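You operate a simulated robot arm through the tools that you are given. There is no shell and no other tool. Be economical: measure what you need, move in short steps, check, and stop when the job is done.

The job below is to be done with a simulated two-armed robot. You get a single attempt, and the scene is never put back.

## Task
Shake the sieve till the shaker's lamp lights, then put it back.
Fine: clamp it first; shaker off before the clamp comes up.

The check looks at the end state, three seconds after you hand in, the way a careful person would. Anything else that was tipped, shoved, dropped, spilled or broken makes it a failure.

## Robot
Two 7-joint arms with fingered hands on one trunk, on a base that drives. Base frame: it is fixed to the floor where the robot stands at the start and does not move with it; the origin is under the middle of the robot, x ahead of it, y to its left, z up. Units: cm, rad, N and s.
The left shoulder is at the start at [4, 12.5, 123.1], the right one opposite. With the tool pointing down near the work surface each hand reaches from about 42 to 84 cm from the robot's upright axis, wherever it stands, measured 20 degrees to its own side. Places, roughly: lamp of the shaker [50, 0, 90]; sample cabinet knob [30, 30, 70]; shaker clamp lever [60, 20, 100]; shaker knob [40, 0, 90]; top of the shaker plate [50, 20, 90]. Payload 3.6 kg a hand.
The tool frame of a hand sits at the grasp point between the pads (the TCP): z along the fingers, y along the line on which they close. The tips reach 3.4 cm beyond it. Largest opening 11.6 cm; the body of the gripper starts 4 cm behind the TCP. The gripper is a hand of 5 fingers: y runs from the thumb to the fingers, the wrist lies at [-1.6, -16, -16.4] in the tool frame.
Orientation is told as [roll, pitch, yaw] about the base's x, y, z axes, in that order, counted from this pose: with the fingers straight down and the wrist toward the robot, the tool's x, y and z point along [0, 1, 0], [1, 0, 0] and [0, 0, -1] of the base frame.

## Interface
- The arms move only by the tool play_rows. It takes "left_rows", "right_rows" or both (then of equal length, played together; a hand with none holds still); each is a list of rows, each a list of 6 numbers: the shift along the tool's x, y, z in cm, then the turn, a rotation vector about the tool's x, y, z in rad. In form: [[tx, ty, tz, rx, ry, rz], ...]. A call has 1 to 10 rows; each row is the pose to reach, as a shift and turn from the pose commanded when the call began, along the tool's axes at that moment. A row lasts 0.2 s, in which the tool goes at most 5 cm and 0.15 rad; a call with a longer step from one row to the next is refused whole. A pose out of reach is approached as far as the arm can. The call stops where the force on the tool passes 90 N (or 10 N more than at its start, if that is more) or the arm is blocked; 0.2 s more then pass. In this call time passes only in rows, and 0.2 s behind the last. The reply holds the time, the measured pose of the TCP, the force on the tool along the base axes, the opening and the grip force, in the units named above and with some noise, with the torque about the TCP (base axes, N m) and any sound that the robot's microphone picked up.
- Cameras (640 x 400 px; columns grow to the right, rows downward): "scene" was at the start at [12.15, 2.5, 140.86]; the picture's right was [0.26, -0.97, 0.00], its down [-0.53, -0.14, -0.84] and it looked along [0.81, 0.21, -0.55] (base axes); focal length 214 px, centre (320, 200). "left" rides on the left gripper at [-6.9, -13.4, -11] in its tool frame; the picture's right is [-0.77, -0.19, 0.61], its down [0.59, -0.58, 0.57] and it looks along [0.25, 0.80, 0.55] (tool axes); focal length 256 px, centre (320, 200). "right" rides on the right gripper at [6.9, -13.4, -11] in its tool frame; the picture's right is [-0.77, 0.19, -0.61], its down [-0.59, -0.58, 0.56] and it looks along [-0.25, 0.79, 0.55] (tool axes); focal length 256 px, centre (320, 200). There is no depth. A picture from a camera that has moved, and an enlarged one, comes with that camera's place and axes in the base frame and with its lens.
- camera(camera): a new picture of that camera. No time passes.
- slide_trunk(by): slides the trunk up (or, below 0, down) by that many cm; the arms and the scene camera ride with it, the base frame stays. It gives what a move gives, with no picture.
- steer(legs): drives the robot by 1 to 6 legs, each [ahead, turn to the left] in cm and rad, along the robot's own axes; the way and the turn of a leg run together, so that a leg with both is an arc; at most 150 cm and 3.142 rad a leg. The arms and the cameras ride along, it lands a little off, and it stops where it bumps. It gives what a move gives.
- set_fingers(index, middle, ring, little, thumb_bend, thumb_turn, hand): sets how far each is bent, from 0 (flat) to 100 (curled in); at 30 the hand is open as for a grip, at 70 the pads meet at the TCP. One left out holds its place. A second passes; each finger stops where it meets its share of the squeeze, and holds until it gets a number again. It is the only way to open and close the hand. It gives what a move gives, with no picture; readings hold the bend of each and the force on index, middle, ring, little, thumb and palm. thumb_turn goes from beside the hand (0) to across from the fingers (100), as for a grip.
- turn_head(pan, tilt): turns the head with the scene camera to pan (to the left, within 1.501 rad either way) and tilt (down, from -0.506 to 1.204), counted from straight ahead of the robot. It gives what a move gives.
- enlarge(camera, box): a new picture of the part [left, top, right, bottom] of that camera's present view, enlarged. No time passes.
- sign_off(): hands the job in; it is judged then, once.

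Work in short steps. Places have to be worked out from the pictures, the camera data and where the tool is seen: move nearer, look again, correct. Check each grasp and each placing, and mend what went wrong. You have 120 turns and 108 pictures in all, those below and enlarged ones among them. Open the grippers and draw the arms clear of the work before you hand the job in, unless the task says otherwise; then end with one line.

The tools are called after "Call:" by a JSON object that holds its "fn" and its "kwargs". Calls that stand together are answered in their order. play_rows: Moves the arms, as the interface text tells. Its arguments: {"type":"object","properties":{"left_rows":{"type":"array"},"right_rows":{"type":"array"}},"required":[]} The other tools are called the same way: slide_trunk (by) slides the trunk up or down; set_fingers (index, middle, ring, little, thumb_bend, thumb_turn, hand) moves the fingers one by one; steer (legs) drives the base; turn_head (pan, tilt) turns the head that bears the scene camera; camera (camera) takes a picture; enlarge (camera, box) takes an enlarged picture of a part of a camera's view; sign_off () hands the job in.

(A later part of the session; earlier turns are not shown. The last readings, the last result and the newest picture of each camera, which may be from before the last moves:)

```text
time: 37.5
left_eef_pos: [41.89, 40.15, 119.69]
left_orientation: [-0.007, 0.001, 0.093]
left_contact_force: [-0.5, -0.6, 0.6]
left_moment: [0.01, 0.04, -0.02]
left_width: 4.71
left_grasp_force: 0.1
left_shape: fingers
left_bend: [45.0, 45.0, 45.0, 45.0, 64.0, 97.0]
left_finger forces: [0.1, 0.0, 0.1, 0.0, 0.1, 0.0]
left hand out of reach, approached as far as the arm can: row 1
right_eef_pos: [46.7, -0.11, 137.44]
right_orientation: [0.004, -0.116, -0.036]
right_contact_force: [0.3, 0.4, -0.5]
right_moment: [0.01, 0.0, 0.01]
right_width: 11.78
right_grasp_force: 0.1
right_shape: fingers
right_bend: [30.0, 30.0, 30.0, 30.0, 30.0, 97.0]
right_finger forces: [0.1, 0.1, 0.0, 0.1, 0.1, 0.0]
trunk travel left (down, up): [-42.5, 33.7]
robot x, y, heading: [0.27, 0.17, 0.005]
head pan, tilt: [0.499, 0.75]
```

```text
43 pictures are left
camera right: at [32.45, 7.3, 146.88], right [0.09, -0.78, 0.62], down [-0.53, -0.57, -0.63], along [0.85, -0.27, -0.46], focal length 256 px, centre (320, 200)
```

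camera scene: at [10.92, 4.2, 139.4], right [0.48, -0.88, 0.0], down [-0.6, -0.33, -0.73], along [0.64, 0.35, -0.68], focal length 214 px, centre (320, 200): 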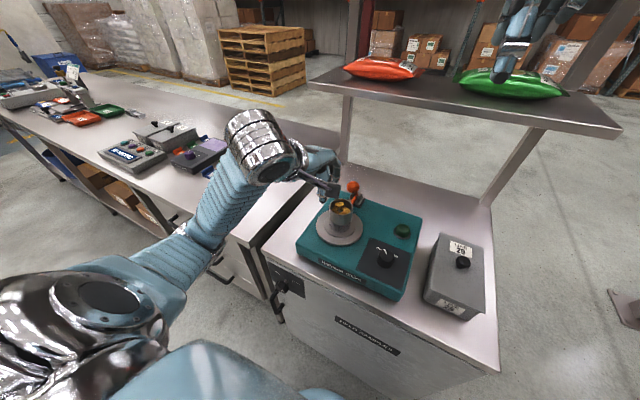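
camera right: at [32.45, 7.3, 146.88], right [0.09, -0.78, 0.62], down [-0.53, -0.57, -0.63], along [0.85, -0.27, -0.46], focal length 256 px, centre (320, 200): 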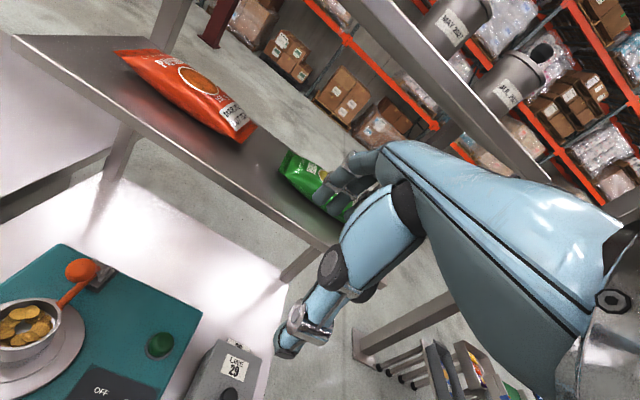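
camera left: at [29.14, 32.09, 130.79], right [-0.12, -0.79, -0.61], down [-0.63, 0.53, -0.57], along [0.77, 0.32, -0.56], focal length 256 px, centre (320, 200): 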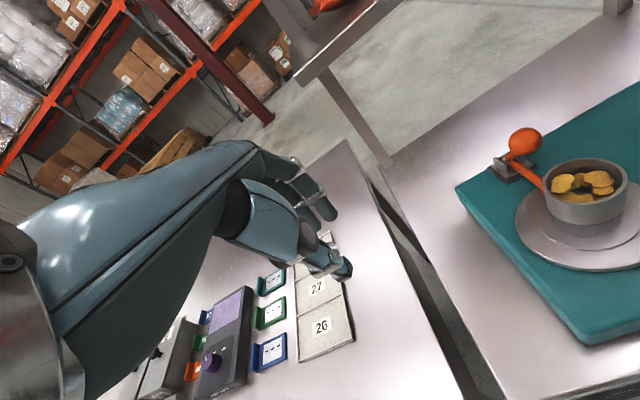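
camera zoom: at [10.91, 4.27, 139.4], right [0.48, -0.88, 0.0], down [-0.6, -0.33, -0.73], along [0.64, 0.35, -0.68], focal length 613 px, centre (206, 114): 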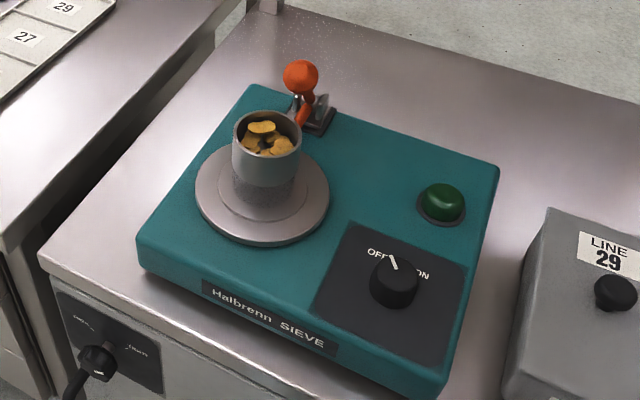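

Close view of clamp arm against the foot from both cameras.

Call:
{"fn": "enlarge", "kwargs": {"camera": "left", "box": [470, 110, 640, 280]}}

Call:
{"fn": "enlarge", "kwargs": {"camera": "right", "box": [0, 250, 150, 380]}}

```text
2.35 times, centred on (555, 195) of left
camera zoom: at [29.14, 32.09, 130.79], right [-0.12, -0.79, -0.61], down [-0.63, 0.53, -0.57], along [0.77, 0.32, -0.56], focal length 602 px, centre (-233, 212)
```

zoom: 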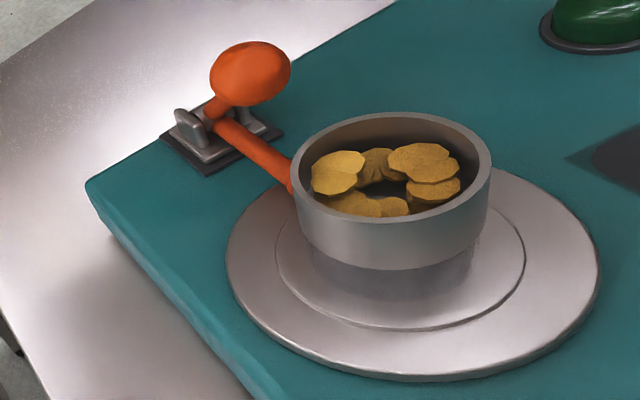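

```text
3.08 times, centred on (75, 315) of right
camera zoom: at [32.45, 7.3, 146.88], right [0.09, -0.78, 0.62], down [-0.53, -0.57, -0.63], along [0.85, -0.27, -0.46], focal length 788 px, centre (1074, -154)
```

zoom: 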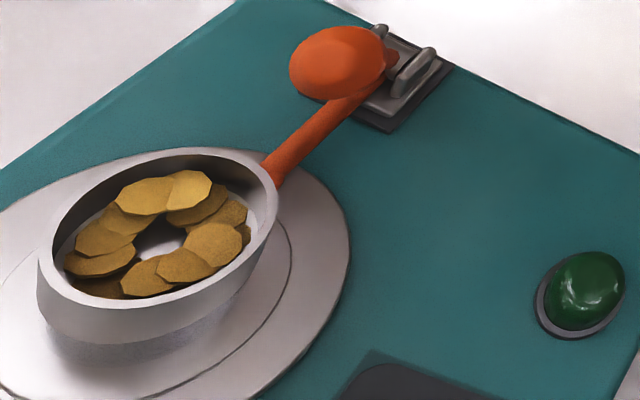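

I take a low side view of the arm tip with the left wrist camera.

Call:
{"fn": "play_rows", "kwargs": {"left_rows": [[-0.6, 0.4, 1.3, 0, 0, 0.13], [-1.3, 0.9, 2.6, 0, 0, 0.26], [-1.9, 1.3, 3.9, 0, 0, 0.39], [-2.6, 1.8, 5.2, 0, 0, 0.52], [-3.2, 2.2, 6.5, 0, 0, 0.65], [-3.8, 2.6, 7.8, 0, 0, 0.78], [-4.4, 3, 9.1, 0, 0, 0.91], [-5, 3.4, 10.4, 0, 0, 1.04], [-5.4, 3.9, 11.5, 0, 0, 1.17], [-5.4, 4.4, 12.5, 0, 0, 1.3]]}}

Call:
{"fn": "camera", "kwargs": {"camera": "left"}}

```text
time: 39.7
left_eef_pos: [46.79, 35.08, 106.97]
left_orientation: [-0.004, -0.008, -1.21]
left_contact_force: [0.3, -0.4, -1.0]
left_moment: [0.02, 0.03, 0.01]
left_width: 4.7
left_grasp_force: 0.1
left_shape: fingers
left_bend: [45.0, 45.0, 45.0, 45.0, 64.0, 97.0]
left_finger forces: [0.1, 0.1, 0.0, 0.1, 0.0, 0.1]
right_eef_pos: [46.84, -0.31, 137.31]
right_orientation: [0.009, -0.115, -0.036]
right_contact_force: [0.1, -0.1, -1.2]
right_moment: [-0.01, 0.05, 0.01]
right_width: 11.78
right_grasp_force: 0.1
right_shape: fingers
right_bend: [30.0, 30.0, 30.0, 30.0, 30.0, 97.0]
right_finger forces: [0.0, 0.1, 0.0, 0.0, 0.1, 0.0]
trunk travel left (down, up): [-42.5, 33.7]
robot x, y, heading: [0.01, 0.39, 0.005]
head pan, tilt: [0.499, 0.75]
```

```text
40 pictures are left
camera left: at [35.61, 45.22, 117.92], right [-0.79, -0.1, -0.61], down [0.35, 0.74, -0.57], along [0.51, -0.66, -0.55], focal length 256 px, centre (320, 200)
```

left: 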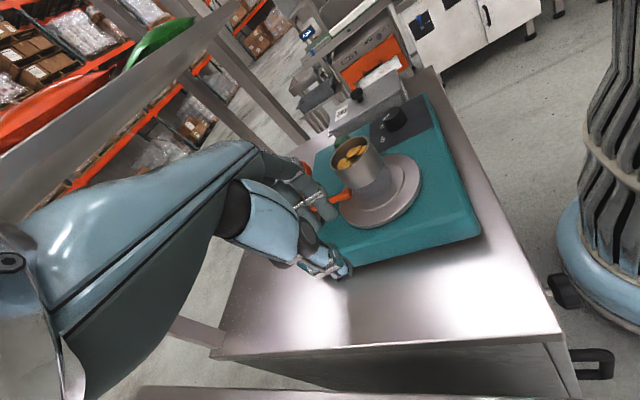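

Call:
{"fn": "enlarge", "kwargs": {"camera": "left", "box": [290, 120, 430, 240]}}

```text
3.33 times, centred on (360, 180) of left
camera zoom: at [35.61, 45.22, 117.92], right [-0.79, -0.1, -0.61], down [0.35, 0.74, -0.57], along [0.51, -0.66, -0.55], focal length 853 px, centre (187, 267)
```

zoom: 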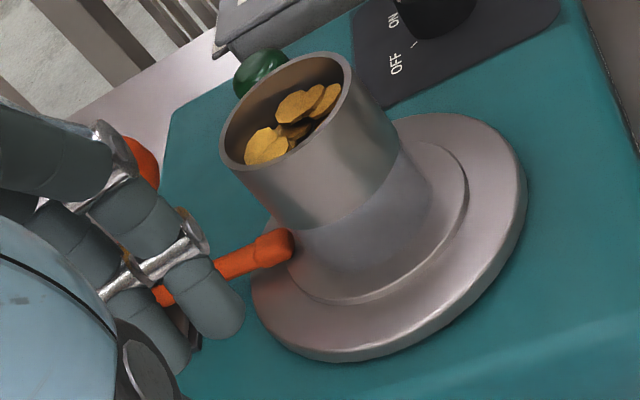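

The arm tip rests on the sieve's foot beside the cup – clamped. Now the right hand: level it and bring it down above the knob (≈[43.5, 3.9, 95]).

Call:
{"fn": "play_rows", "kwargs": {"right_rows": [[1, -1.2, 4, 0.03, 0, 0], [2, -2.5, 8, 0.06, 0, 0], [3, -3.7, 12, 0.09, -0.005, 0], [4.1, -5, 16.5, 0.115, -0.009, 0]]}}

Call:
{"fn": "set_fingers", "kwargs": {"hand": "right", "index": 45, "middle": 45, "ring": 45, "little": 45, "thumb_bend": 45}}

```text
time: 40.7
left_eef_pos: [46.72, 35.18, 106.92]
left_orientation: [-0.006, -0.006, -1.205]
left_contact_force: [0.3, 0.3, 0.3]
left_moment: [-0.02, 0.01, 0.03]
left_width: 4.71
left_grasp_force: 0.0
left_shape: fingers
left_bend: [45.0, 45.0, 45.0, 45.0, 64.0, 97.0]
left_finger forces: [0.0, 0.0, 0.1, 0.1, 0.0, 0.0]
right_eef_pos: [43.95, 4.37, 120.63]
right_orientation: [-0.002, -0.004, -0.035]
right_contact_force: [-0.6, -0.3, -0.1]
right_moment: [-0.05, 0.0, 0.0]
right_width: 11.77
right_grasp_force: 0.0
right_shape: fingers
right_bend: [30.0, 30.0, 30.0, 30.0, 30.0, 97.0]
right_finger forces: [0.0, 0.1, 0.0, 0.1, 0.1, 0.1]
trunk travel left (down, up): [-42.5, 33.7]
robot x, y, heading: [0.32, -0.07, 0.004]
head pan, tilt: [0.499, 0.75]
```

```text
time: 41.7
left_eef_pos: [46.78, 35.2, 107.14]
left_orientation: [-0.004, -0.005, -1.204]
left_contact_force: [-1.0, 0.8, -0.2]
left_moment: [0.01, 0.03, 0.0]
left_width: 4.74
left_grasp_force: 0.1
left_shape: fingers
left_bend: [45.0, 45.0, 45.0, 45.0, 64.0, 97.0]
left_finger forces: [0.0, 0.1, 0.2, 0.1, 0.0, 0.0]
right_eef_pos: [43.8, 4.3, 120.71]
right_orientation: [-0.004, -0.003, -0.038]
right_contact_force: [0.5, 0.5, -0.5]
right_moment: [0.01, 0.0, 0.0]
right_width: 7.42
right_grasp_force: 0.1
right_shape: fingers
right_bend: [45.0, 45.0, 45.0, 45.0, 45.0, 97.0]
right_finger forces: [0.1, 0.0, 0.1, 0.1, 0.0, 0.0]
trunk travel left (down, up): [-42.5, 33.7]
robot x, y, heading: [0.13, -0.05, 0.009]
head pan, tilt: [0.499, 0.75]
```

Now I yaw the right hand to about +1.4 and go down to z≈105 to test reach, then look.

Call:
{"fn": "play_rows", "kwargs": {"right_rows": [[0, 0, 1.5, 0, 0, -0.145], [0, 0, 3, 0, 0, -0.29], [0, 0, 4.5, 0, 0, -0.435], [0, 0, 6, 0, 0, -0.58], [0, 0, 7.5, 0, 0, -0.725], [0, 0, 9, 0, 0, -0.87], [0, 0, 10.5, 0, 0, -1.015], [0, 0, 12, 0, 0, -1.16], [0, 0, 13.5, 0, 0, -1.305], [0, 0, 15, 0, 0, -1.45]]}}

Call:
{"fn": "camera", "kwargs": {"camera": "right"}}

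Call:
{"fn": "camera", "kwargs": {"camera": "scene"}}

```text
time: 43.9
left_eef_pos: [46.78, 35.05, 107.02]
left_orientation: [-0.007, -0.006, -1.206]
left_contact_force: [0.5, -0.1, -0.2]
left_moment: [0.0, 0.01, -0.02]
left_width: 4.7
left_grasp_force: 0.1
left_shape: fingers
left_bend: [45.0, 45.0, 45.0, 45.0, 64.0, 97.0]
left_finger forces: [0.0, 0.0, 0.0, 0.1, 0.0, 0.0]
right_eef_pos: [44.06, 3.97, 105.56]
right_orientation: [0.0, 0.001, 1.416]
right_contact_force: [0.8, -0.5, -0.1]
right_moment: [-0.02, 0.02, -0.01]
right_width: 7.45
right_grasp_force: 0.1
right_shape: fingers
right_bend: [45.0, 45.0, 45.0, 45.0, 45.0, 97.0]
right_finger forces: [0.1, 0.0, 0.0, 0.0, 0.0, 0.1]
trunk travel left (down, up): [-42.5, 33.7]
robot x, y, heading: [0.46, 0.25, 0.008]
head pan, tilt: [0.499, 0.75]
```

```text
38 pictures are left
camera right: at [35.18, -8.13, 116.59], right [0.79, 0.07, 0.61], down [0.49, -0.66, -0.56], along [0.37, 0.75, -0.56], focal length 256 px, centre (320, 200)
```

right: 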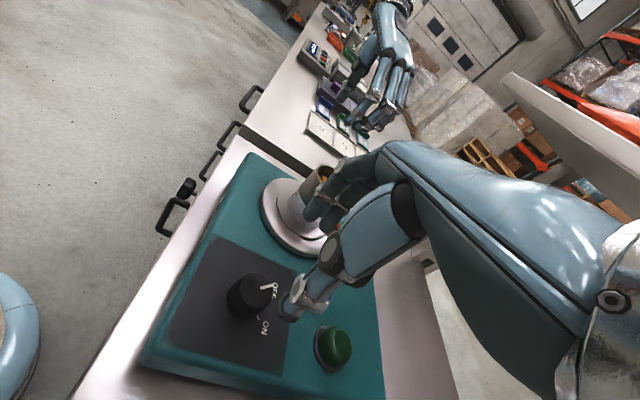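

```text
37 pictures are left
camera scene: at [10.97, 4.22, 139.4], right [0.48, -0.88, 0.0], down [-0.6, -0.33, -0.73], along [0.64, 0.35, -0.68], focal length 214 px, centre (320, 200)
```

scene: 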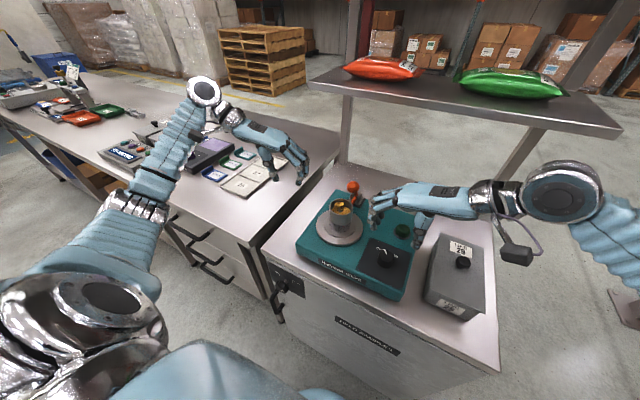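

Reach is fine. Knob top triangulates to [43.5, 3.86, 94.7]; I descend to just above/around it.

Call:
{"fn": "play_rows", "kwargs": {"right_rows": [[0.48, -0.18, 2, 0, 0, 0], [0.48, -0.18, 4.5, 0, 0, 0], [0.48, -0.18, 6.5, 0, 0, 0], [0.48, -0.18, 7.5, 0, 0, 0]]}}

Call:
{"fn": "camera", "kwargs": {"camera": "right"}}

Call:
{"fn": "enlarge", "kwargs": {"camera": "scene", "box": [340, 190, 460, 300]}}

```text
time: 44.9
left_eef_pos: [46.78, 35.25, 107.03]
left_orientation: [-0.002, -0.006, -1.206]
left_contact_force: [-0.4, 0.0, -0.4]
left_moment: [0.0, 0.02, 0.02]
left_width: 4.71
left_grasp_force: 0.0
left_shape: fingers
left_bend: [45.0, 45.0, 45.0, 45.0, 64.0, 97.0]
left_finger forces: [0.1, 0.1, 0.0, 0.0, 0.0, 0.0]
right_eef_pos: [43.45, 3.67, 98.04]
right_orientation: [-0.002, 0.003, 1.415]
right_contact_force: [-0.2, 0.4, -0.2]
right_moment: [-0.01, -0.03, 0.02]
right_width: 7.42
right_grasp_force: 0.1
right_shape: fingers
right_bend: [45.0, 45.0, 45.0, 45.0, 45.0, 97.0]
right_finger forces: [0.0, 0.0, 0.0, 0.1, 0.0, 0.0]
trunk travel left (down, up): [-42.5, 33.7]
robot x, y, heading: [0.12, -0.26, 0.005]
head pan, tilt: [0.499, 0.75]
```

```text
36 pictures are left
camera right: at [34.56, -8.28, 109.09], right [0.79, 0.07, 0.61], down [0.49, -0.66, -0.56], along [0.37, 0.75, -0.56], focal length 256 px, centre (320, 200)
```

right: 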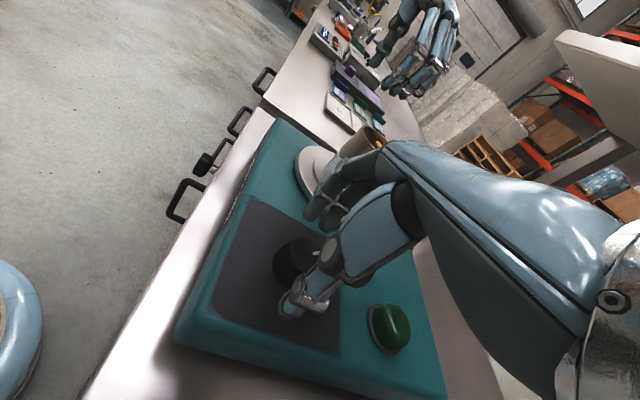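

```text
3.64 times, centred on (400, 245) of scene
camera zoom: at [10.94, 4.21, 139.4], right [0.48, -0.88, 0.0], down [-0.6, -0.33, -0.73], along [0.64, 0.35, -0.68], focal length 780 px, centre (29, 36)
```

zoom: 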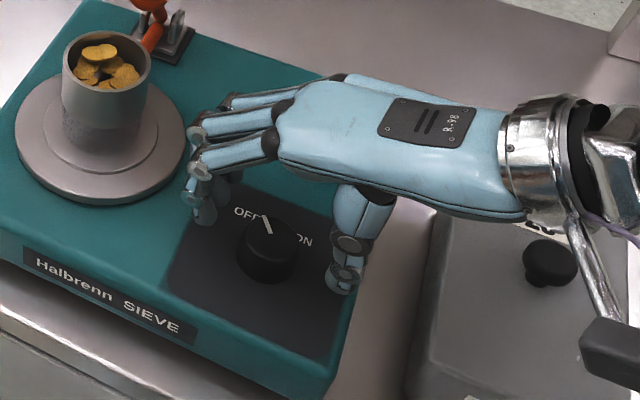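

Knob is between thumb and fingers. Down 1.8 cm more.

Call:
{"fn": "play_rows", "kwargs": {"right_rows": [[0.2, 0.2, 0.9, 0, 0, 0], [0.2, 0.2, 1.8, 0, 0, 0]]}}

Call:
{"fn": "set_fingers", "kwargs": {"hand": "right", "index": 62, "middle": 62, "ring": 62, "little": 62, "thumb_bend": 62}}

Call:
{"fn": "enlarge", "kwargs": {"camera": "scene", "box": [340, 190, 460, 300]}}

```text
time: 45.5
left_eef_pos: [46.63, 35.01, 107.05]
left_orientation: [-0.005, -0.005, -1.205]
left_contact_force: [0.1, -0.1, -0.5]
left_moment: [0.01, 0.02, 0.04]
left_width: 4.7
left_grasp_force: 0.0
left_shape: fingers
left_bend: [45.0, 45.0, 45.0, 45.0, 64.0, 97.0]
left_finger forces: [0.0, 0.1, 0.0, 0.0, 0.1, 0.0]
right_eef_pos: [43.23, 4.05, 96.14]
right_orientation: [-0.001, 0.001, 1.415]
right_contact_force: [-1.0, 0.0, 4.6]
right_moment: [0.18, 0.04, 0.02]
right_width: 7.47
right_grasp_force: 1.6
right_shape: fingers
right_bend: [45.0, 45.0, 45.0, 45.0, 45.0, 97.0]
right_finger forces: [3.6, 0.0, 0.0, 0.1, 0.0, 0.1]
trunk travel left (down, up): [-42.5, 33.7]
robot x, y, heading: [0.29, -0.13, 0.005]
head pan, tilt: [0.499, 0.75]
```

```text
time: 46.5
left_eef_pos: [46.8, 35.12, 106.98]
left_orientation: [-0.004, -0.007, -1.206]
left_contact_force: [-0.4, -0.4, -0.5]
left_moment: [0.01, 0.01, -0.01]
left_width: 4.69
left_grasp_force: 0.0
left_shape: fingers
left_bend: [45.0, 45.0, 45.0, 45.0, 64.0, 97.0]
left_finger forces: [0.0, 0.0, 0.0, 0.0, 0.1, 0.0]
right_eef_pos: [43.12, 4.06, 96.07]
right_orientation: [-0.001, 0.003, 1.414]
right_contact_force: [-1.0, -1.8, 0.6]
right_moment: [-0.05, 0.01, 0.03]
right_width: 3.03
right_grasp_force: 5.2
right_shape: fingers
right_bend: [61.0, 60.0, 62.0, 62.0, 60.0, 97.0]
right_finger forces: [1.1, 3.0, 0.1, 0.0, 5.6, 0.0]
trunk travel left (down, up): [-42.5, 33.7]
robot x, y, heading: [0.03, 0.0, 0.002]
head pan, tilt: [0.499, 0.75]
```

```text
3.64 times, centred on (400, 245) of scene
camera zoom: at [10.92, 4.18, 139.4], right [0.48, -0.88, 0.0], down [-0.6, -0.33, -0.73], along [0.64, 0.35, -0.68], focal length 780 px, centre (29, 36)
```

zoom: 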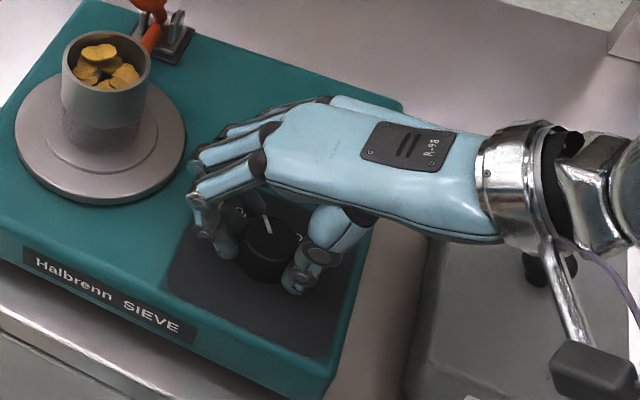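

Gripped. Squeeze a little more and turn clockwise in a first stage.

Call:
{"fn": "set_fingers", "kwargs": {"hand": "right", "index": 64, "middle": 64, "thumb_bend": 64}}

Call:
{"fn": "play_rows", "kwargs": {"right_rows": [[0, 0, 0, 0, 0, 0.12], [0, 0, 0, 0, 0, 0.24], [0, 0, 0, 0, 0, 0.36], [0, 0, 0, 0, 0, 0.48], [0, 0, 0, 0, 0, 0.6], [0, 0, 0, 0, 0, 0.72]]}}

Call:
{"fn": "enlarge", "kwargs": {"camera": "scene", "box": [340, 190, 460, 300]}}

```text
time: 47.5
left_eef_pos: [46.71, 35.11, 106.94]
left_orientation: [-0.004, -0.004, -1.205]
left_contact_force: [0.7, 0.0, -0.3]
left_moment: [0.03, 0.01, -0.03]
left_width: 4.71
left_grasp_force: 0.0
left_shape: fingers
left_bend: [45.0, 45.0, 45.0, 45.0, 64.0, 97.0]
left_finger forces: [0.1, 0.1, 0.1, 0.0, 0.1, 0.1]
right_eef_pos: [43.23, 4.09, 96.19]
right_orientation: [-0.001, 0.003, 1.415]
right_contact_force: [-1.3, -1.3, -1.3]
right_moment: [-0.08, 0.01, 0.02]
right_width: 2.9
right_grasp_force: 8.0
right_shape: fingers
right_bend: [62.0, 60.0, 62.0, 62.0, 61.0, 97.0]
right_finger forces: [2.3, 4.8, 0.0, 0.0, 8.6, 0.0]
trunk travel left (down, up): [-42.5, 33.7]
robot x, y, heading: [-0.21, -0.06, 0.002]
head pan, tilt: [0.499, 0.75]
```

```text
time: 48.9
left_eef_pos: [46.8, 35.13, 106.99]
left_orientation: [-0.005, -0.005, -1.207]
left_contact_force: [-1.3, 0.5, -0.2]
left_moment: [0.0, -0.01, 0.02]
left_width: 4.69
left_grasp_force: 0.2
left_shape: fingers
left_bend: [45.0, 45.0, 45.0, 45.0, 64.0, 97.0]
left_finger forces: [0.1, 0.1, 0.0, 0.1, 0.1, 0.0]
right_eef_pos: [43.39, 4.19, 96.13]
right_orientation: [-0.004, -0.001, 0.689]
right_contact_force: [5.1, -1.4, 0.8]
right_moment: [-0.07, -0.15, 0.0]
right_width: 2.85
right_grasp_force: 9.0
right_shape: fingers
right_bend: [62.0, 60.0, 62.0, 62.0, 61.0, 97.0]
right_finger forces: [2.8, 7.2, 0.1, 0.1, 6.9, 0.1]
trunk travel left (down, up): [-42.5, 33.7]
robot x, y, heading: [0.06, -0.23, 0.01]
head pan, tilt: [0.499, 0.75]
```

```text
3.64 times, centred on (400, 245) of scene
camera zoom: at [11.0, 4.21, 139.4], right [0.48, -0.88, 0.0], down [-0.6, -0.33, -0.73], along [0.64, 0.35, -0.68], focal length 780 px, centre (29, 36)
```

zoom: 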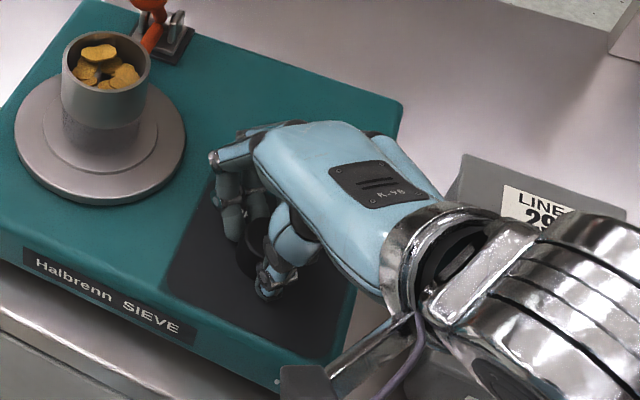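

No sound yet; continue turning.

Call:
{"fn": "play_rows", "kwargs": {"right_rows": [[0, 0, 0, 0, 0, 0.12], [0, 0, 0, 0, 0, 0.24], [0, 0, 0, 0, 0, 0.36], [0, 0, 0, 0, 0, 0.48], [0, 0, 0, 0, 0, 0.6]]}}

Call:
{"fn": "camera", "kwargs": {"camera": "right"}}

Call:
{"fn": "enlarge", "kwargs": {"camera": "scene", "box": [300, 170, 460, 300]}}

```text
time: 50.1
left_eef_pos: [46.88, 35.2, 107.02]
left_orientation: [-0.006, -0.007, -1.206]
left_contact_force: [0.3, 0.6, 0.3]
left_moment: [-0.03, -0.02, -0.03]
left_width: 4.7
left_grasp_force: 0.0
left_shape: fingers
left_bend: [45.0, 45.0, 45.0, 45.0, 64.0, 97.0]
left_finger forces: [0.0, 0.1, 0.1, 0.1, 0.0, 0.0]
right_eef_pos: [43.25, 4.28, 96.2]
right_orientation: [-0.002, -0.002, 0.094]
right_contact_force: [8.7, 3.1, 2.3]
right_moment: [0.08, -0.26, 0.12]
right_width: 2.67
right_grasp_force: 8.5
right_shape: fingers
right_bend: [62.0, 58.0, 62.0, 62.0, 62.0, 97.0]
right_finger forces: [4.2, 9.0, 0.0, 0.0, 3.7, 0.1]
trunk travel left (down, up): [-42.5, 33.7]
robot x, y, heading: [0.01, 0.08, 0.009]
head pan, tilt: [0.499, 0.75]
```

```text
32 pictures are left
camera right: at [29.34, 10.0, 107.18], right [0.26, -0.75, 0.61], down [-0.52, -0.64, -0.57], along [0.82, -0.17, -0.55], focal length 256 px, centre (320, 200)
```

right: 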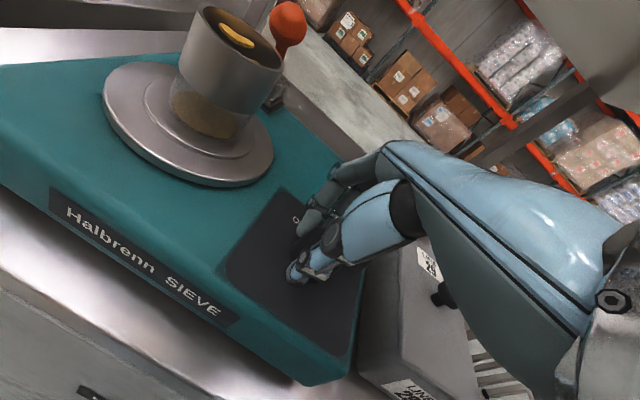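

```text
3.08 times, centred on (380, 235) of scene
camera zoom: at [11.05, 4.36, 139.39], right [0.48, -0.88, 0.0], down [-0.6, -0.33, -0.73], along [0.64, 0.35, -0.68], focal length 660 px, centre (135, 92)
```

zoom: 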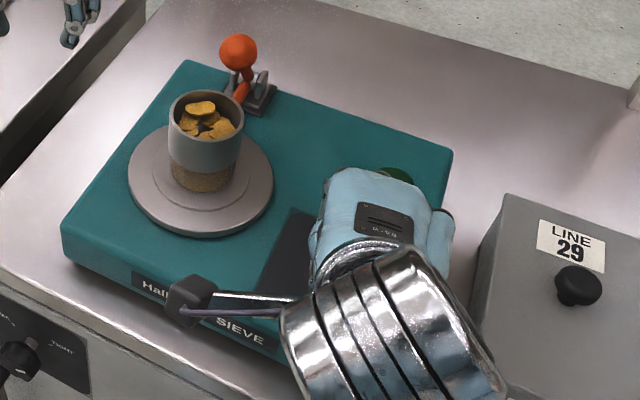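

The sieve is shaking — sifted fines already gather in its lower part. I release the knob and lift the hand to watch the lamp.

Call:
{"fn": "set_fingers", "kwargs": {"hand": "right", "index": 45, "middle": 45, "ring": 45, "little": 45, "thumb_bend": 45}}

Call:
{"fn": "play_rows", "kwargs": {"right_rows": [[0, 0, -2, 0, 0, 0], [0, 0, -5, 0, 0, -0.1], [-1, 0, -8, 0, 0, -0.24], [-3, 0, -10, 0, 0, -0.38], [-5, 0, -10, 0, 0, -0.52]]}}

Call:
{"fn": "enlarge", "kwargs": {"camera": "scene", "box": [300, 170, 460, 300]}}

```text
time: 51.1
left_eef_pos: [46.66, 35.22, 107.06]
left_orientation: [-0.004, -0.009, -1.206]
left_contact_force: [1.1, 0.1, 0.2]
left_moment: [0.01, 0.0, -0.01]
left_width: 4.72
left_grasp_force: 0.1
left_shape: fingers
left_bend: [45.0, 45.0, 45.0, 45.0, 64.0, 97.0]
left_finger forces: [0.1, 0.0, 0.0, 0.1, 0.0, 0.0]
right_eef_pos: [43.28, 4.08, 96.08]
right_orientation: [-0.004, -0.004, 0.095]
right_contact_force: [-2.5, 1.1, 8.1]
right_moment: [0.16, -0.22, 0.07]
right_width: 7.16
right_grasp_force: 4.1
right_shape: fingers
right_bend: [47.0, 45.0, 45.0, 45.0, 45.0, 97.0]
right_finger forces: [7.5, 0.4, 0.0, 0.1, 0.0, 0.0]
trunk travel left (down, up): [-42.5, 33.7]
robot x, y, heading: [-0.02, -0.04, 0.008]
head pan, tilt: [0.499, 0.75]
```

```text
time: 52.3
left_eef_pos: [46.79, 35.05, 107.09]
left_orientation: [-0.002, -0.007, -1.206]
left_contact_force: [0.3, -0.4, 0.0]
left_moment: [0.01, 0.04, -0.01]
left_width: 4.71
left_grasp_force: 0.2
left_shape: fingers
left_bend: [45.0, 45.0, 45.0, 45.0, 64.0, 97.0]
left_finger forces: [0.1, 0.1, 0.0, 0.1, 0.1, 0.1]
right_eef_pos: [43.58, -0.87, 106.24]
right_orientation: [-0.003, -0.001, 0.614]
right_contact_force: [0.3, -0.6, 0.1]
right_moment: [0.02, -0.01, 0.03]
right_width: 7.34
right_grasp_force: 0.0
right_shape: fingers
right_bend: [45.0, 45.0, 45.0, 45.0, 45.0, 97.0]
right_finger forces: [0.0, 0.1, 0.0, 0.0, 0.1, 0.0]
trunk travel left (down, up): [-42.5, 33.7]
robot x, y, heading: [0.09, -0.1, 0.006]
head pan, tilt: [0.499, 0.75]
```

```text
3.08 times, centred on (380, 235) of scene
camera zoom: at [10.93, 4.11, 139.4], right [0.48, -0.88, 0.0], down [-0.6, -0.33, -0.73], along [0.64, 0.35, -0.68], focal length 660 px, centre (135, 92)
```

zoom: 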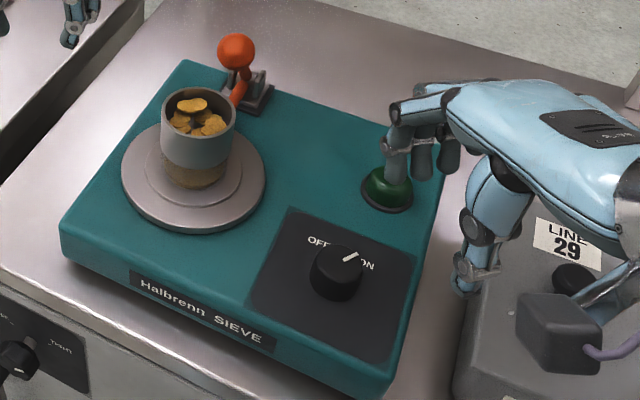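

Knob is on ON, sieve held by the clamp, lamp still dark. I wait.

Call:
{"fn": "set_fingers", "kwargs": {"hand": "right", "index": 45}}

Call:
{"fn": "set_fingers", "kwargs": {"hand": "right", "index": 45}}

Call:
{"fn": "set_fingers", "kwargs": {"hand": "right", "index": 45}}

Call:
{"fn": "set_fingers", "kwargs": {"hand": "right", "index": 45}}

Call:
{"fn": "enlarge", "kwargs": {"camera": "scene", "box": [300, 170, 460, 300]}}

```text
time: 53.3
left_eef_pos: [46.79, 35.16, 106.87]
left_orientation: [-0.002, -0.006, -1.206]
left_contact_force: [-0.8, 0.2, 0.0]
left_moment: [0.0, -0.02, 0.03]
left_width: 4.69
left_grasp_force: 0.0
left_shape: fingers
left_bend: [45.0, 45.0, 45.0, 45.0, 64.0, 97.0]
left_finger forces: [0.0, 0.1, 0.1, 0.1, 0.1, 0.1]
right_eef_pos: [43.62, -0.84, 106.08]
right_orientation: [-0.002, 0.0, 0.612]
right_contact_force: [-0.1, 0.4, -0.7]
right_moment: [0.0, -0.02, 0.01]
right_width: 7.36
right_grasp_force: 0.1
right_shape: fingers
right_bend: [45.0, 45.0, 45.0, 45.0, 45.0, 97.0]
right_finger forces: [0.0, 0.0, 0.0, 0.1, 0.0, 0.1]
trunk travel left (down, up): [-42.5, 33.7]
robot x, y, heading: [0.08, -0.24, 0.001]
head pan, tilt: [0.499, 0.75]
```

```text
time: 54.3
left_eef_pos: [46.67, 35.1, 106.94]
left_orientation: [-0.004, -0.008, -1.205]
left_contact_force: [0.3, 0.3, -1.2]
left_moment: [-0.01, 0.01, 0.01]
left_width: 4.7
left_grasp_force: 0.0
left_shape: fingers
left_bend: [45.0, 45.0, 45.0, 45.0, 64.0, 97.0]
left_finger forces: [0.0, 0.1, 0.1, 0.1, 0.0, 0.0]
right_eef_pos: [43.58, -0.88, 106.18]
right_orientation: [-0.005, 0.0, 0.614]
right_contact_force: [0.2, -0.4, 0.1]
right_moment: [0.02, 0.07, 0.01]
right_width: 7.39
right_grasp_force: 0.1
right_shape: fingers
right_bend: [45.0, 45.0, 45.0, 45.0, 45.0, 97.0]
right_finger forces: [0.0, 0.0, 0.0, 0.1, 0.0, 0.0]
trunk travel left (down, up): [-42.5, 33.7]
robot x, y, heading: [0.01, 0.01, 0.01]
head pan, tilt: [0.499, 0.75]
```

```text
time: 55.3
left_eef_pos: [46.8, 35.14, 107.04]
left_orientation: [-0.005, -0.005, -1.206]
left_contact_force: [0.1, 0.1, 0.6]
left_moment: [-0.02, 0.01, -0.01]
left_width: 4.68
left_grasp_force: 0.1
left_shape: fingers
left_bend: [45.0, 45.0, 45.0, 45.0, 64.0, 97.0]
left_finger forces: [0.0, 0.0, 0.0, 0.0, 0.1, 0.0]
right_eef_pos: [43.55, -0.67, 106.14]
right_orientation: [-0.003, 0.001, 0.613]
right_contact_force: [0.1, -0.1, 0.5]
right_moment: [-0.03, 0.0, -0.02]
right_width: 7.37
right_grasp_force: 0.0
right_shape: fingers
right_bend: [45.0, 45.0, 45.0, 45.0, 45.0, 97.0]
right_finger forces: [0.0, 0.0, 0.1, 0.0, 0.0, 0.0]
trunk travel left (down, up): [-42.5, 33.7]
robot x, y, heading: [-0.05, 0.26, 0.006]
head pan, tilt: [0.499, 0.75]
```

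```text
time: 56.3
left_eef_pos: [46.7, 35.16, 107.14]
left_orientation: [-0.004, -0.006, -1.206]
left_contact_force: [-0.9, 0.4, -0.7]
left_moment: [0.0, 0.02, 0.0]
left_width: 4.7
left_grasp_force: 0.0
left_shape: fingers
left_bend: [45.0, 45.0, 45.0, 45.0, 64.0, 97.0]
left_finger forces: [0.1, 0.0, 0.0, 0.0, 0.1, 0.1]
right_eef_pos: [43.66, -0.82, 106.11]
right_orientation: [-0.003, -0.001, 0.613]
right_contact_force: [0.5, 0.1, -1.0]
right_moment: [0.03, 0.01, 0.05]
right_width: 7.35
right_grasp_force: 0.1
right_shape: fingers
right_bend: [45.0, 45.0, 45.0, 45.0, 45.0, 97.0]
right_finger forces: [0.0, 0.0, 0.0, 0.0, 0.0, 0.0]
trunk travel left (down, up): [-42.5, 33.7]
robot x, y, heading: [0.1, -0.07, 0.007]
head pan, tilt: [0.499, 0.75]
```

```text
3.08 times, centred on (380, 235) of scene
camera zoom: at [10.93, 4.22, 139.4], right [0.48, -0.88, 0.0], down [-0.6, -0.33, -0.73], along [0.64, 0.35, -0.68], focal length 660 px, centre (135, 92)
```

zoom: 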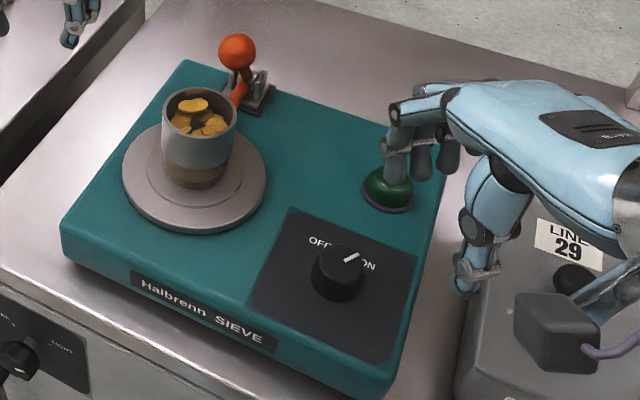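

Not lit yet; it's still sifting. I wait some more.

Call:
{"fn": "set_fingers", "kwargs": {"hand": "right", "index": 45}}

Call:
{"fn": "set_fingers", "kwargs": {"hand": "right", "index": 45}}

Call:
{"fn": "set_fingers", "kwargs": {"hand": "right", "index": 45}}

Call:
{"fn": "set_fingers", "kwargs": {"hand": "right", "index": 45}}

Call:
{"fn": "set_fingers", "kwargs": {"hand": "right", "index": 45}}

Call:
{"fn": "enlarge", "kwargs": {"camera": "scene", "box": [300, 170, 460, 300]}}

```text
time: 57.3
left_eef_pos: [46.73, 35.17, 107.01]
left_orientation: [-0.002, -0.005, -1.204]
left_contact_force: [-0.4, 0.7, 0.8]
left_moment: [-0.02, 0.0, 0.02]
left_width: 4.71
left_grasp_force: 0.1
left_shape: fingers
left_bend: [45.0, 45.0, 45.0, 45.0, 64.0, 97.0]
left_finger forces: [0.1, 0.0, 0.0, 0.0, 0.0, 0.0]
right_eef_pos: [43.62, -0.72, 106.29]
right_orientation: [-0.004, 0.0, 0.612]
right_contact_force: [-0.4, -0.1, -0.5]
right_moment: [0.01, 0.01, 0.02]
right_width: 7.38
right_grasp_force: 0.0
right_shape: fingers
right_bend: [45.0, 45.0, 45.0, 45.0, 45.0, 97.0]
right_finger forces: [0.1, 0.0, 0.0, 0.0, 0.0, 0.1]
trunk travel left (down, up): [-42.5, 33.7]
robot x, y, heading: [0.1, 0.08, 0.005]
head pan, tilt: [0.499, 0.75]
```

```text
time: 58.3
left_eef_pos: [46.75, 35.11, 107.1]
left_orientation: [-0.002, -0.006, -1.206]
left_contact_force: [-0.6, -1.1, 0.3]
left_moment: [0.0, -0.02, -0.02]
left_width: 4.7
left_grasp_force: 0.0
left_shape: fingers
left_bend: [45.0, 45.0, 45.0, 45.0, 64.0, 97.0]
left_finger forces: [0.1, 0.0, 0.1, 0.1, 0.0, 0.0]
right_eef_pos: [43.61, -0.73, 106.1]
right_orientation: [-0.004, 0.0, 0.613]
right_contact_force: [-0.1, -0.9, -0.7]
right_moment: [-0.03, -0.01, 0.01]
right_width: 7.36
right_grasp_force: 0.1
right_shape: fingers
right_bend: [45.0, 45.0, 45.0, 45.0, 45.0, 97.0]
right_finger forces: [0.0, 0.1, 0.1, 0.0, 0.1, 0.0]
trunk travel left (down, up): [-42.5, 33.7]
robot x, y, heading: [-0.15, 0.2, 0.005]
head pan, tilt: [0.499, 0.75]
```

```text
time: 59.3
left_eef_pos: [46.71, 35.18, 107.02]
left_orientation: [-0.005, -0.005, -1.206]
left_contact_force: [-0.7, -0.2, -0.5]
left_moment: [0.01, -0.02, 0.01]
left_width: 4.69
left_grasp_force: 0.1
left_shape: fingers
left_bend: [45.0, 45.0, 45.0, 45.0, 64.0, 97.0]
left_finger forces: [0.0, 0.0, 0.1, 0.1, 0.0, 0.1]
right_eef_pos: [43.63, -0.82, 106.1]
right_orientation: [-0.003, -0.001, 0.612]
right_contact_force: [1.0, -0.4, -0.1]
right_moment: [0.01, 0.01, -0.01]
right_width: 7.34
right_grasp_force: 0.1
right_shape: fingers
right_bend: [45.0, 45.0, 45.0, 45.0, 45.0, 97.0]
right_finger forces: [0.0, 0.0, 0.0, 0.1, 0.0, 0.1]
trunk travel left (down, up): [-42.5, 33.7]
robot x, y, heading: [0.02, -0.19, 0.003]
head pan, tilt: [0.499, 0.75]
```

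```text
time: 60.3
left_eef_pos: [46.7, 35.0, 106.98]
left_orientation: [-0.004, -0.006, -1.207]
left_contact_force: [-0.4, 0.4, -0.4]
left_moment: [-0.02, -0.02, 0.01]
left_width: 4.71
left_grasp_force: 0.1
left_shape: fingers
left_bend: [45.0, 45.0, 45.0, 45.0, 64.0, 97.0]
left_finger forces: [0.1, 0.0, 0.0, 0.1, 0.1, 0.0]
right_eef_pos: [43.66, -0.79, 106.06]
right_orientation: [-0.003, 0.001, 0.613]
right_contact_force: [0.1, -0.2, 0.8]
right_moment: [-0.02, 0.0, -0.02]
right_width: 7.38
right_grasp_force: 0.1
right_shape: fingers
right_bend: [45.0, 45.0, 45.0, 45.0, 45.0, 97.0]
right_finger forces: [0.0, 0.0, 0.1, 0.1, 0.0, 0.0]
trunk travel left (down, up): [-42.5, 33.7]
robot x, y, heading: [0.12, 0.39, 0.008]
head pan, tilt: [0.499, 0.75]
```

```text
time: 61.3
left_eef_pos: [46.71, 35.16, 107.11]
left_orientation: [-0.006, -0.006, -1.206]
left_contact_force: [-0.1, 0.4, -0.8]
left_moment: [-0.02, -0.01, 0.01]
left_width: 4.72
left_grasp_force: 0.1
left_shape: fingers
left_bend: [45.0, 45.0, 45.0, 45.0, 64.0, 97.0]
left_finger forces: [0.0, 0.0, 0.0, 0.0, 0.0, 0.1]
right_eef_pos: [43.53, -0.86, 106.12]
right_orientation: [-0.004, 0.0, 0.613]
right_contact_force: [0.3, 0.4, 0.6]
right_moment: [0.0, 0.0, 0.0]
right_width: 7.37
right_grasp_force: 0.1
right_shape: fingers
right_bend: [45.0, 45.0, 45.0, 45.0, 45.0, 97.0]
right_finger forces: [0.1, 0.0, 0.2, 0.1, 0.0, 0.0]
trunk travel left (down, up): [-42.5, 33.7]
robot x, y, heading: [0.53, 0.14, 0.008]
head pan, tilt: [0.499, 0.75]
```

```text
3.08 times, centred on (380, 235) of scene
camera zoom: at [10.93, 4.22, 139.4], right [0.48, -0.88, 0.0], down [-0.6, -0.33, -0.73], along [0.64, 0.35, -0.68], focal length 660 px, centre (135, 92)
```

zoom: 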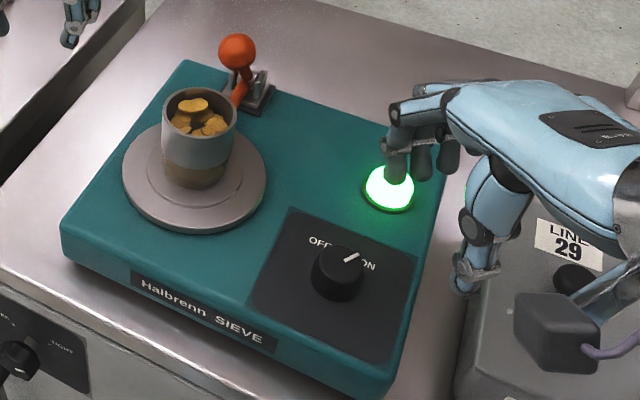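

The lamp is lit. I go back over the knob to turn it off.

Call:
{"fn": "play_rows", "kwargs": {"right_rows": [[1, 0.6, 0, 0, 0, 0.13], [2.1, 1.3, 0, 0, 0, 0.26], [3.2, 2, 0, 0, 0, 0.39], [4.2, 2.6, 1, 0, 0, 0.52], [4.2, 2.6, 4, 0, 0, 0.52], [4.2, 2.6, 7, 0, 0, 0.52], [4.2, 2.6, 9.8, 0, 0, 0.52]]}}

Call:
{"fn": "set_fingers", "kwargs": {"hand": "right", "index": 64, "middle": 64, "ring": 62, "little": 62, "thumb_bend": 64}}

```text
time: 62.9
left_eef_pos: [46.77, 35.11, 106.98]
left_orientation: [-0.003, -0.005, -1.207]
left_contact_force: [-0.5, -0.6, 0.0]
left_moment: [-0.02, 0.01, 0.02]
left_width: 4.7
left_grasp_force: 0.0
left_shape: fingers
left_bend: [45.0, 45.0, 45.0, 45.0, 64.0, 97.0]
left_finger forces: [0.0, 0.0, 0.0, 0.0, 0.0, 0.0]
right_eef_pos: [43.34, 3.92, 96.58]
right_orientation: [-0.003, -0.002, 0.093]
right_contact_force: [0.0, 0.1, 0.0]
right_moment: [-0.02, -0.01, -0.03]
right_width: 7.38
right_grasp_force: 0.0
right_shape: fingers
right_bend: [45.0, 45.0, 45.0, 45.0, 45.0, 97.0]
right_finger forces: [0.1, 0.0, 0.0, 0.0, 0.0, 0.0]
trunk travel left (down, up): [-42.5, 33.7]
robot x, y, heading: [0.11, -0.02, 0.007]
head pan, tilt: [0.499, 0.75]
```

```text
time: 63.9
left_eef_pos: [46.67, 35.14, 107.07]
left_orientation: [-0.005, -0.007, -1.207]
left_contact_force: [0.2, -0.3, -0.1]
left_moment: [-0.01, -0.03, 0.0]
left_width: 4.72
left_grasp_force: 0.0
left_shape: fingers
left_bend: [45.0, 45.0, 45.0, 45.0, 64.0, 97.0]
left_finger forces: [0.0, 0.0, 0.1, 0.1, 0.0, 0.0]
right_eef_pos: [43.5, 4.03, 96.46]
right_orientation: [-0.003, 0.001, 0.094]
right_contact_force: [2.6, 0.6, -1.8]
right_moment: [-0.01, -0.07, 0.05]
right_width: 2.99
right_grasp_force: 8.7
right_shape: fingers
right_bend: [61.0, 59.0, 62.0, 62.0, 61.0, 97.0]
right_finger forces: [3.9, 6.4, 0.0, 0.0, 7.1, 0.0]
trunk travel left (down, up): [-42.5, 33.7]
robot x, y, heading: [0.12, -0.21, 0.002]
head pan, tilt: [0.499, 0.75]
```

Gripped as before; turn counterclockwise to OFF.

Call:
{"fn": "play_rows", "kwargs": {"right_rows": [[0, 0, 0, 0, 0, -0.14], [0, 0, 0, 0, 0, -0.28], [0, 0, 0, 0, 0, -0.42], [0, 0, 0, 0, 0, -0.56], [0, 0, 0, 0, 0, -0.7], [0, 0, 0, 0, 0, -0.84], [0, 0, 0, 0, 0, -0.98], [0, 0, 0, 0, 0, -1.12], [0, 0, 0, 0, 0, -1.26], [0, 0, 0, 0, 0, -1.4]]}}

Call:
{"fn": "enlarge", "kwargs": {"camera": "scene", "box": [300, 170, 460, 300]}}

```text
time: 66.1
left_eef_pos: [46.66, 35.13, 106.97]
left_orientation: [-0.005, -0.004, -1.205]
left_contact_force: [0.3, 0.6, -0.5]
left_moment: [0.0, 0.04, 0.02]
left_width: 4.71
left_grasp_force: 0.0
left_shape: fingers
left_bend: [45.0, 45.0, 45.0, 45.0, 64.0, 97.0]
left_finger forces: [0.0, 0.0, 0.1, 0.1, 0.1, 0.0]
right_eef_pos: [43.43, 4.14, 96.4]
right_orientation: [-0.003, 0.001, 1.495]
right_contact_force: [-1.0, -1.7, 5.6]
right_moment: [-0.07, 0.04, -0.09]
right_width: 2.92
right_grasp_force: 10.1
right_shape: fingers
right_bend: [62.0, 61.0, 62.0, 62.0, 61.0, 95.0]
right_finger forces: [2.7, 5.7, 0.0, 0.0, 10.6, 0.0]
trunk travel left (down, up): [-42.5, 33.7]
robot x, y, heading: [-0.1, -0.05, 0.005]
head pan, tilt: [0.499, 0.75]
```

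```text
3.08 times, centred on (380, 235) of scene
camera zoom: at [10.88, 4.18, 139.4], right [0.48, -0.88, 0.0], down [-0.6, -0.33, -0.73], along [0.64, 0.35, -0.68], focal length 660 px, centre (135, 92)
```

zoom: 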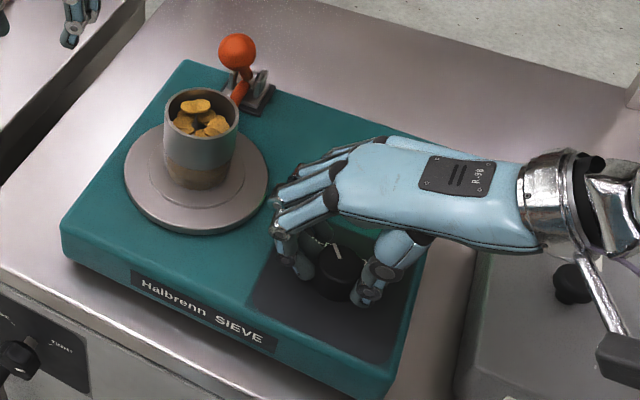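

Pointer is back toward OFF with a stop torque. Release, lift clear and check.

Call:
{"fn": "set_fingers", "kwargs": {"hand": "right", "index": 45, "middle": 45, "ring": 45, "little": 45, "thumb_bend": 45}}

Call:
{"fn": "play_rows", "kwargs": {"right_rows": [[0, 0, -2, 0, 0, 0], [0, 0, -5, 0, 0, 0], [0, -3, -9, 0, 0, 0], [0, -7, -13, 0, 0, 0], [0, -11, -16, 0, 0, 0], [0, -14, -18, 0, 0, 0]]}}

Call:
{"fn": "enlarge", "kwargs": {"camera": "scene", "box": [300, 170, 460, 300]}}

```text
time: 67.1
left_eef_pos: [46.83, 35.05, 106.98]
left_orientation: [-0.003, -0.005, -1.207]
left_contact_force: [0.3, 0.2, -0.1]
left_moment: [0.03, 0.02, 0.0]
left_width: 4.72
left_grasp_force: 0.1
left_shape: fingers
left_bend: [45.0, 45.0, 45.0, 45.0, 64.0, 97.0]
left_finger forces: [0.0, 0.0, 0.1, 0.0, 0.0, 0.0]
right_eef_pos: [43.51, 4.12, 96.45]
right_orientation: [-0.004, 0.003, 1.494]
right_contact_force: [1.0, -0.2, -0.1]
right_moment: [-0.03, 0.0, -0.01]
right_width: 7.35
right_grasp_force: 0.1
right_shape: fingers
right_bend: [45.0, 45.0, 45.0, 45.0, 45.0, 97.0]
right_finger forces: [0.0, 0.0, 0.0, 0.1, 0.1, 0.1]
trunk travel left (down, up): [-42.5, 33.7]
robot x, y, heading: [0.0, -0.16, 0.006]
head pan, tilt: [0.499, 0.75]
```

```text
refused: row 4 steps farther than a row can; nothing moved
```

```text
3.08 times, centred on (380, 235) of scene
camera zoom: at [10.93, 4.2, 139.4], right [0.48, -0.88, 0.0], down [-0.6, -0.33, -0.73], along [0.64, 0.35, -0.68], focal length 660 px, centre (135, 92)
```

zoom: 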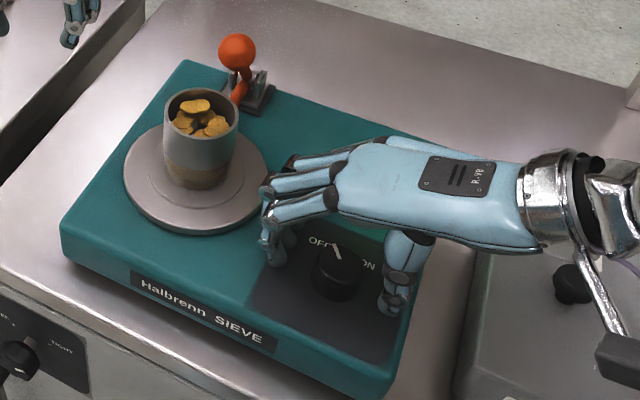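

Knob clearly at OFF, lamp off. I lift the right hand away (smaller steps) and ready the left fingers for the lever.

Call:
{"fn": "play_rows", "kwargs": {"right_rows": [[0, 0, -2, 0, 0, 0], [0, 0, -5, 0, 0, 0], [0, -2, -9, 0, 0, 0], [0, -5, -12.5, 0, 0, 0], [0, -8, -16, 0, 0, 0], [0, -11, -18, 0, 0, 0], [0, -14, -19, 0, 0, 0]]}}

Call:
{"fn": "set_fingers", "kwargs": {"hand": "left", "index": 46, "middle": 46, "ring": 46, "little": 46, "thumb_bend": 46}}

Call:
{"fn": "enlarge", "kwargs": {"camera": "scene", "box": [300, 160, 440, 300]}}

```text
time: 68.7
left_eef_pos: [46.8, 35.03, 107.0]
left_orientation: [-0.004, -0.004, -1.208]
left_contact_force: [0.6, 0.1, -0.4]
left_moment: [0.0, -0.03, -0.02]
left_width: 4.73
left_grasp_force: 0.0
left_shape: fingers
left_bend: [45.0, 45.0, 45.0, 45.0, 64.0, 97.0]
left_finger forces: [0.0, 0.1, 0.0, 0.0, 0.0, 0.0]
right_eef_pos: [42.19, -9.98, 115.17]
right_orientation: [-0.003, 0.0, 1.494]
right_contact_force: [0.5, -0.2, -0.6]
right_moment: [0.02, -0.04, -0.01]
right_width: 7.39
right_grasp_force: 0.0
right_shape: fingers
right_bend: [45.0, 45.0, 45.0, 45.0, 45.0, 97.0]
right_finger forces: [0.1, 0.1, 0.1, 0.0, 0.0, 0.0]
trunk travel left (down, up): [-42.5, 33.7]
robot x, y, heading: [0.22, 0.06, 0.008]
head pan, tilt: [0.499, 0.75]
```

```text
time: 69.7
left_eef_pos: [46.76, 35.05, 106.96]
left_orientation: [-0.003, -0.006, -1.206]
left_contact_force: [0.3, 1.0, -0.6]
left_moment: [0.01, -0.03, 0.0]
left_width: 7.11
left_grasp_force: 0.1
left_shape: fingers
left_bend: [46.0, 46.0, 46.0, 46.0, 46.0, 97.0]
left_finger forces: [0.0, 0.0, 0.0, 0.0, 0.1, 0.0]
right_eef_pos: [42.27, -9.87, 115.31]
right_orientation: [-0.002, 0.003, 1.494]
right_contact_force: [-0.2, 0.0, 0.6]
right_moment: [-0.02, 0.02, 0.04]
right_width: 7.37
right_grasp_force: 0.0
right_shape: fingers
right_bend: [45.0, 45.0, 45.0, 45.0, 45.0, 97.0]
right_finger forces: [0.0, 0.0, 0.0, 0.1, 0.0, 0.0]
trunk travel left (down, up): [-42.5, 33.7]
robot x, y, heading: [0.16, 0.09, 0.008]
head pan, tilt: [0.499, 0.75]
```

```text
2.86 times, centred on (370, 230) of scene
camera zoom: at [10.93, 4.19, 139.4], right [0.48, -0.88, 0.0], down [-0.6, -0.33, -0.73], along [0.64, 0.35, -0.68], focal length 613 px, centre (177, 114)
```

zoom: 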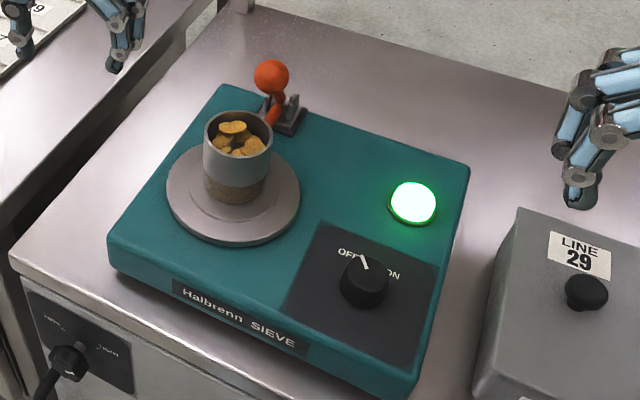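

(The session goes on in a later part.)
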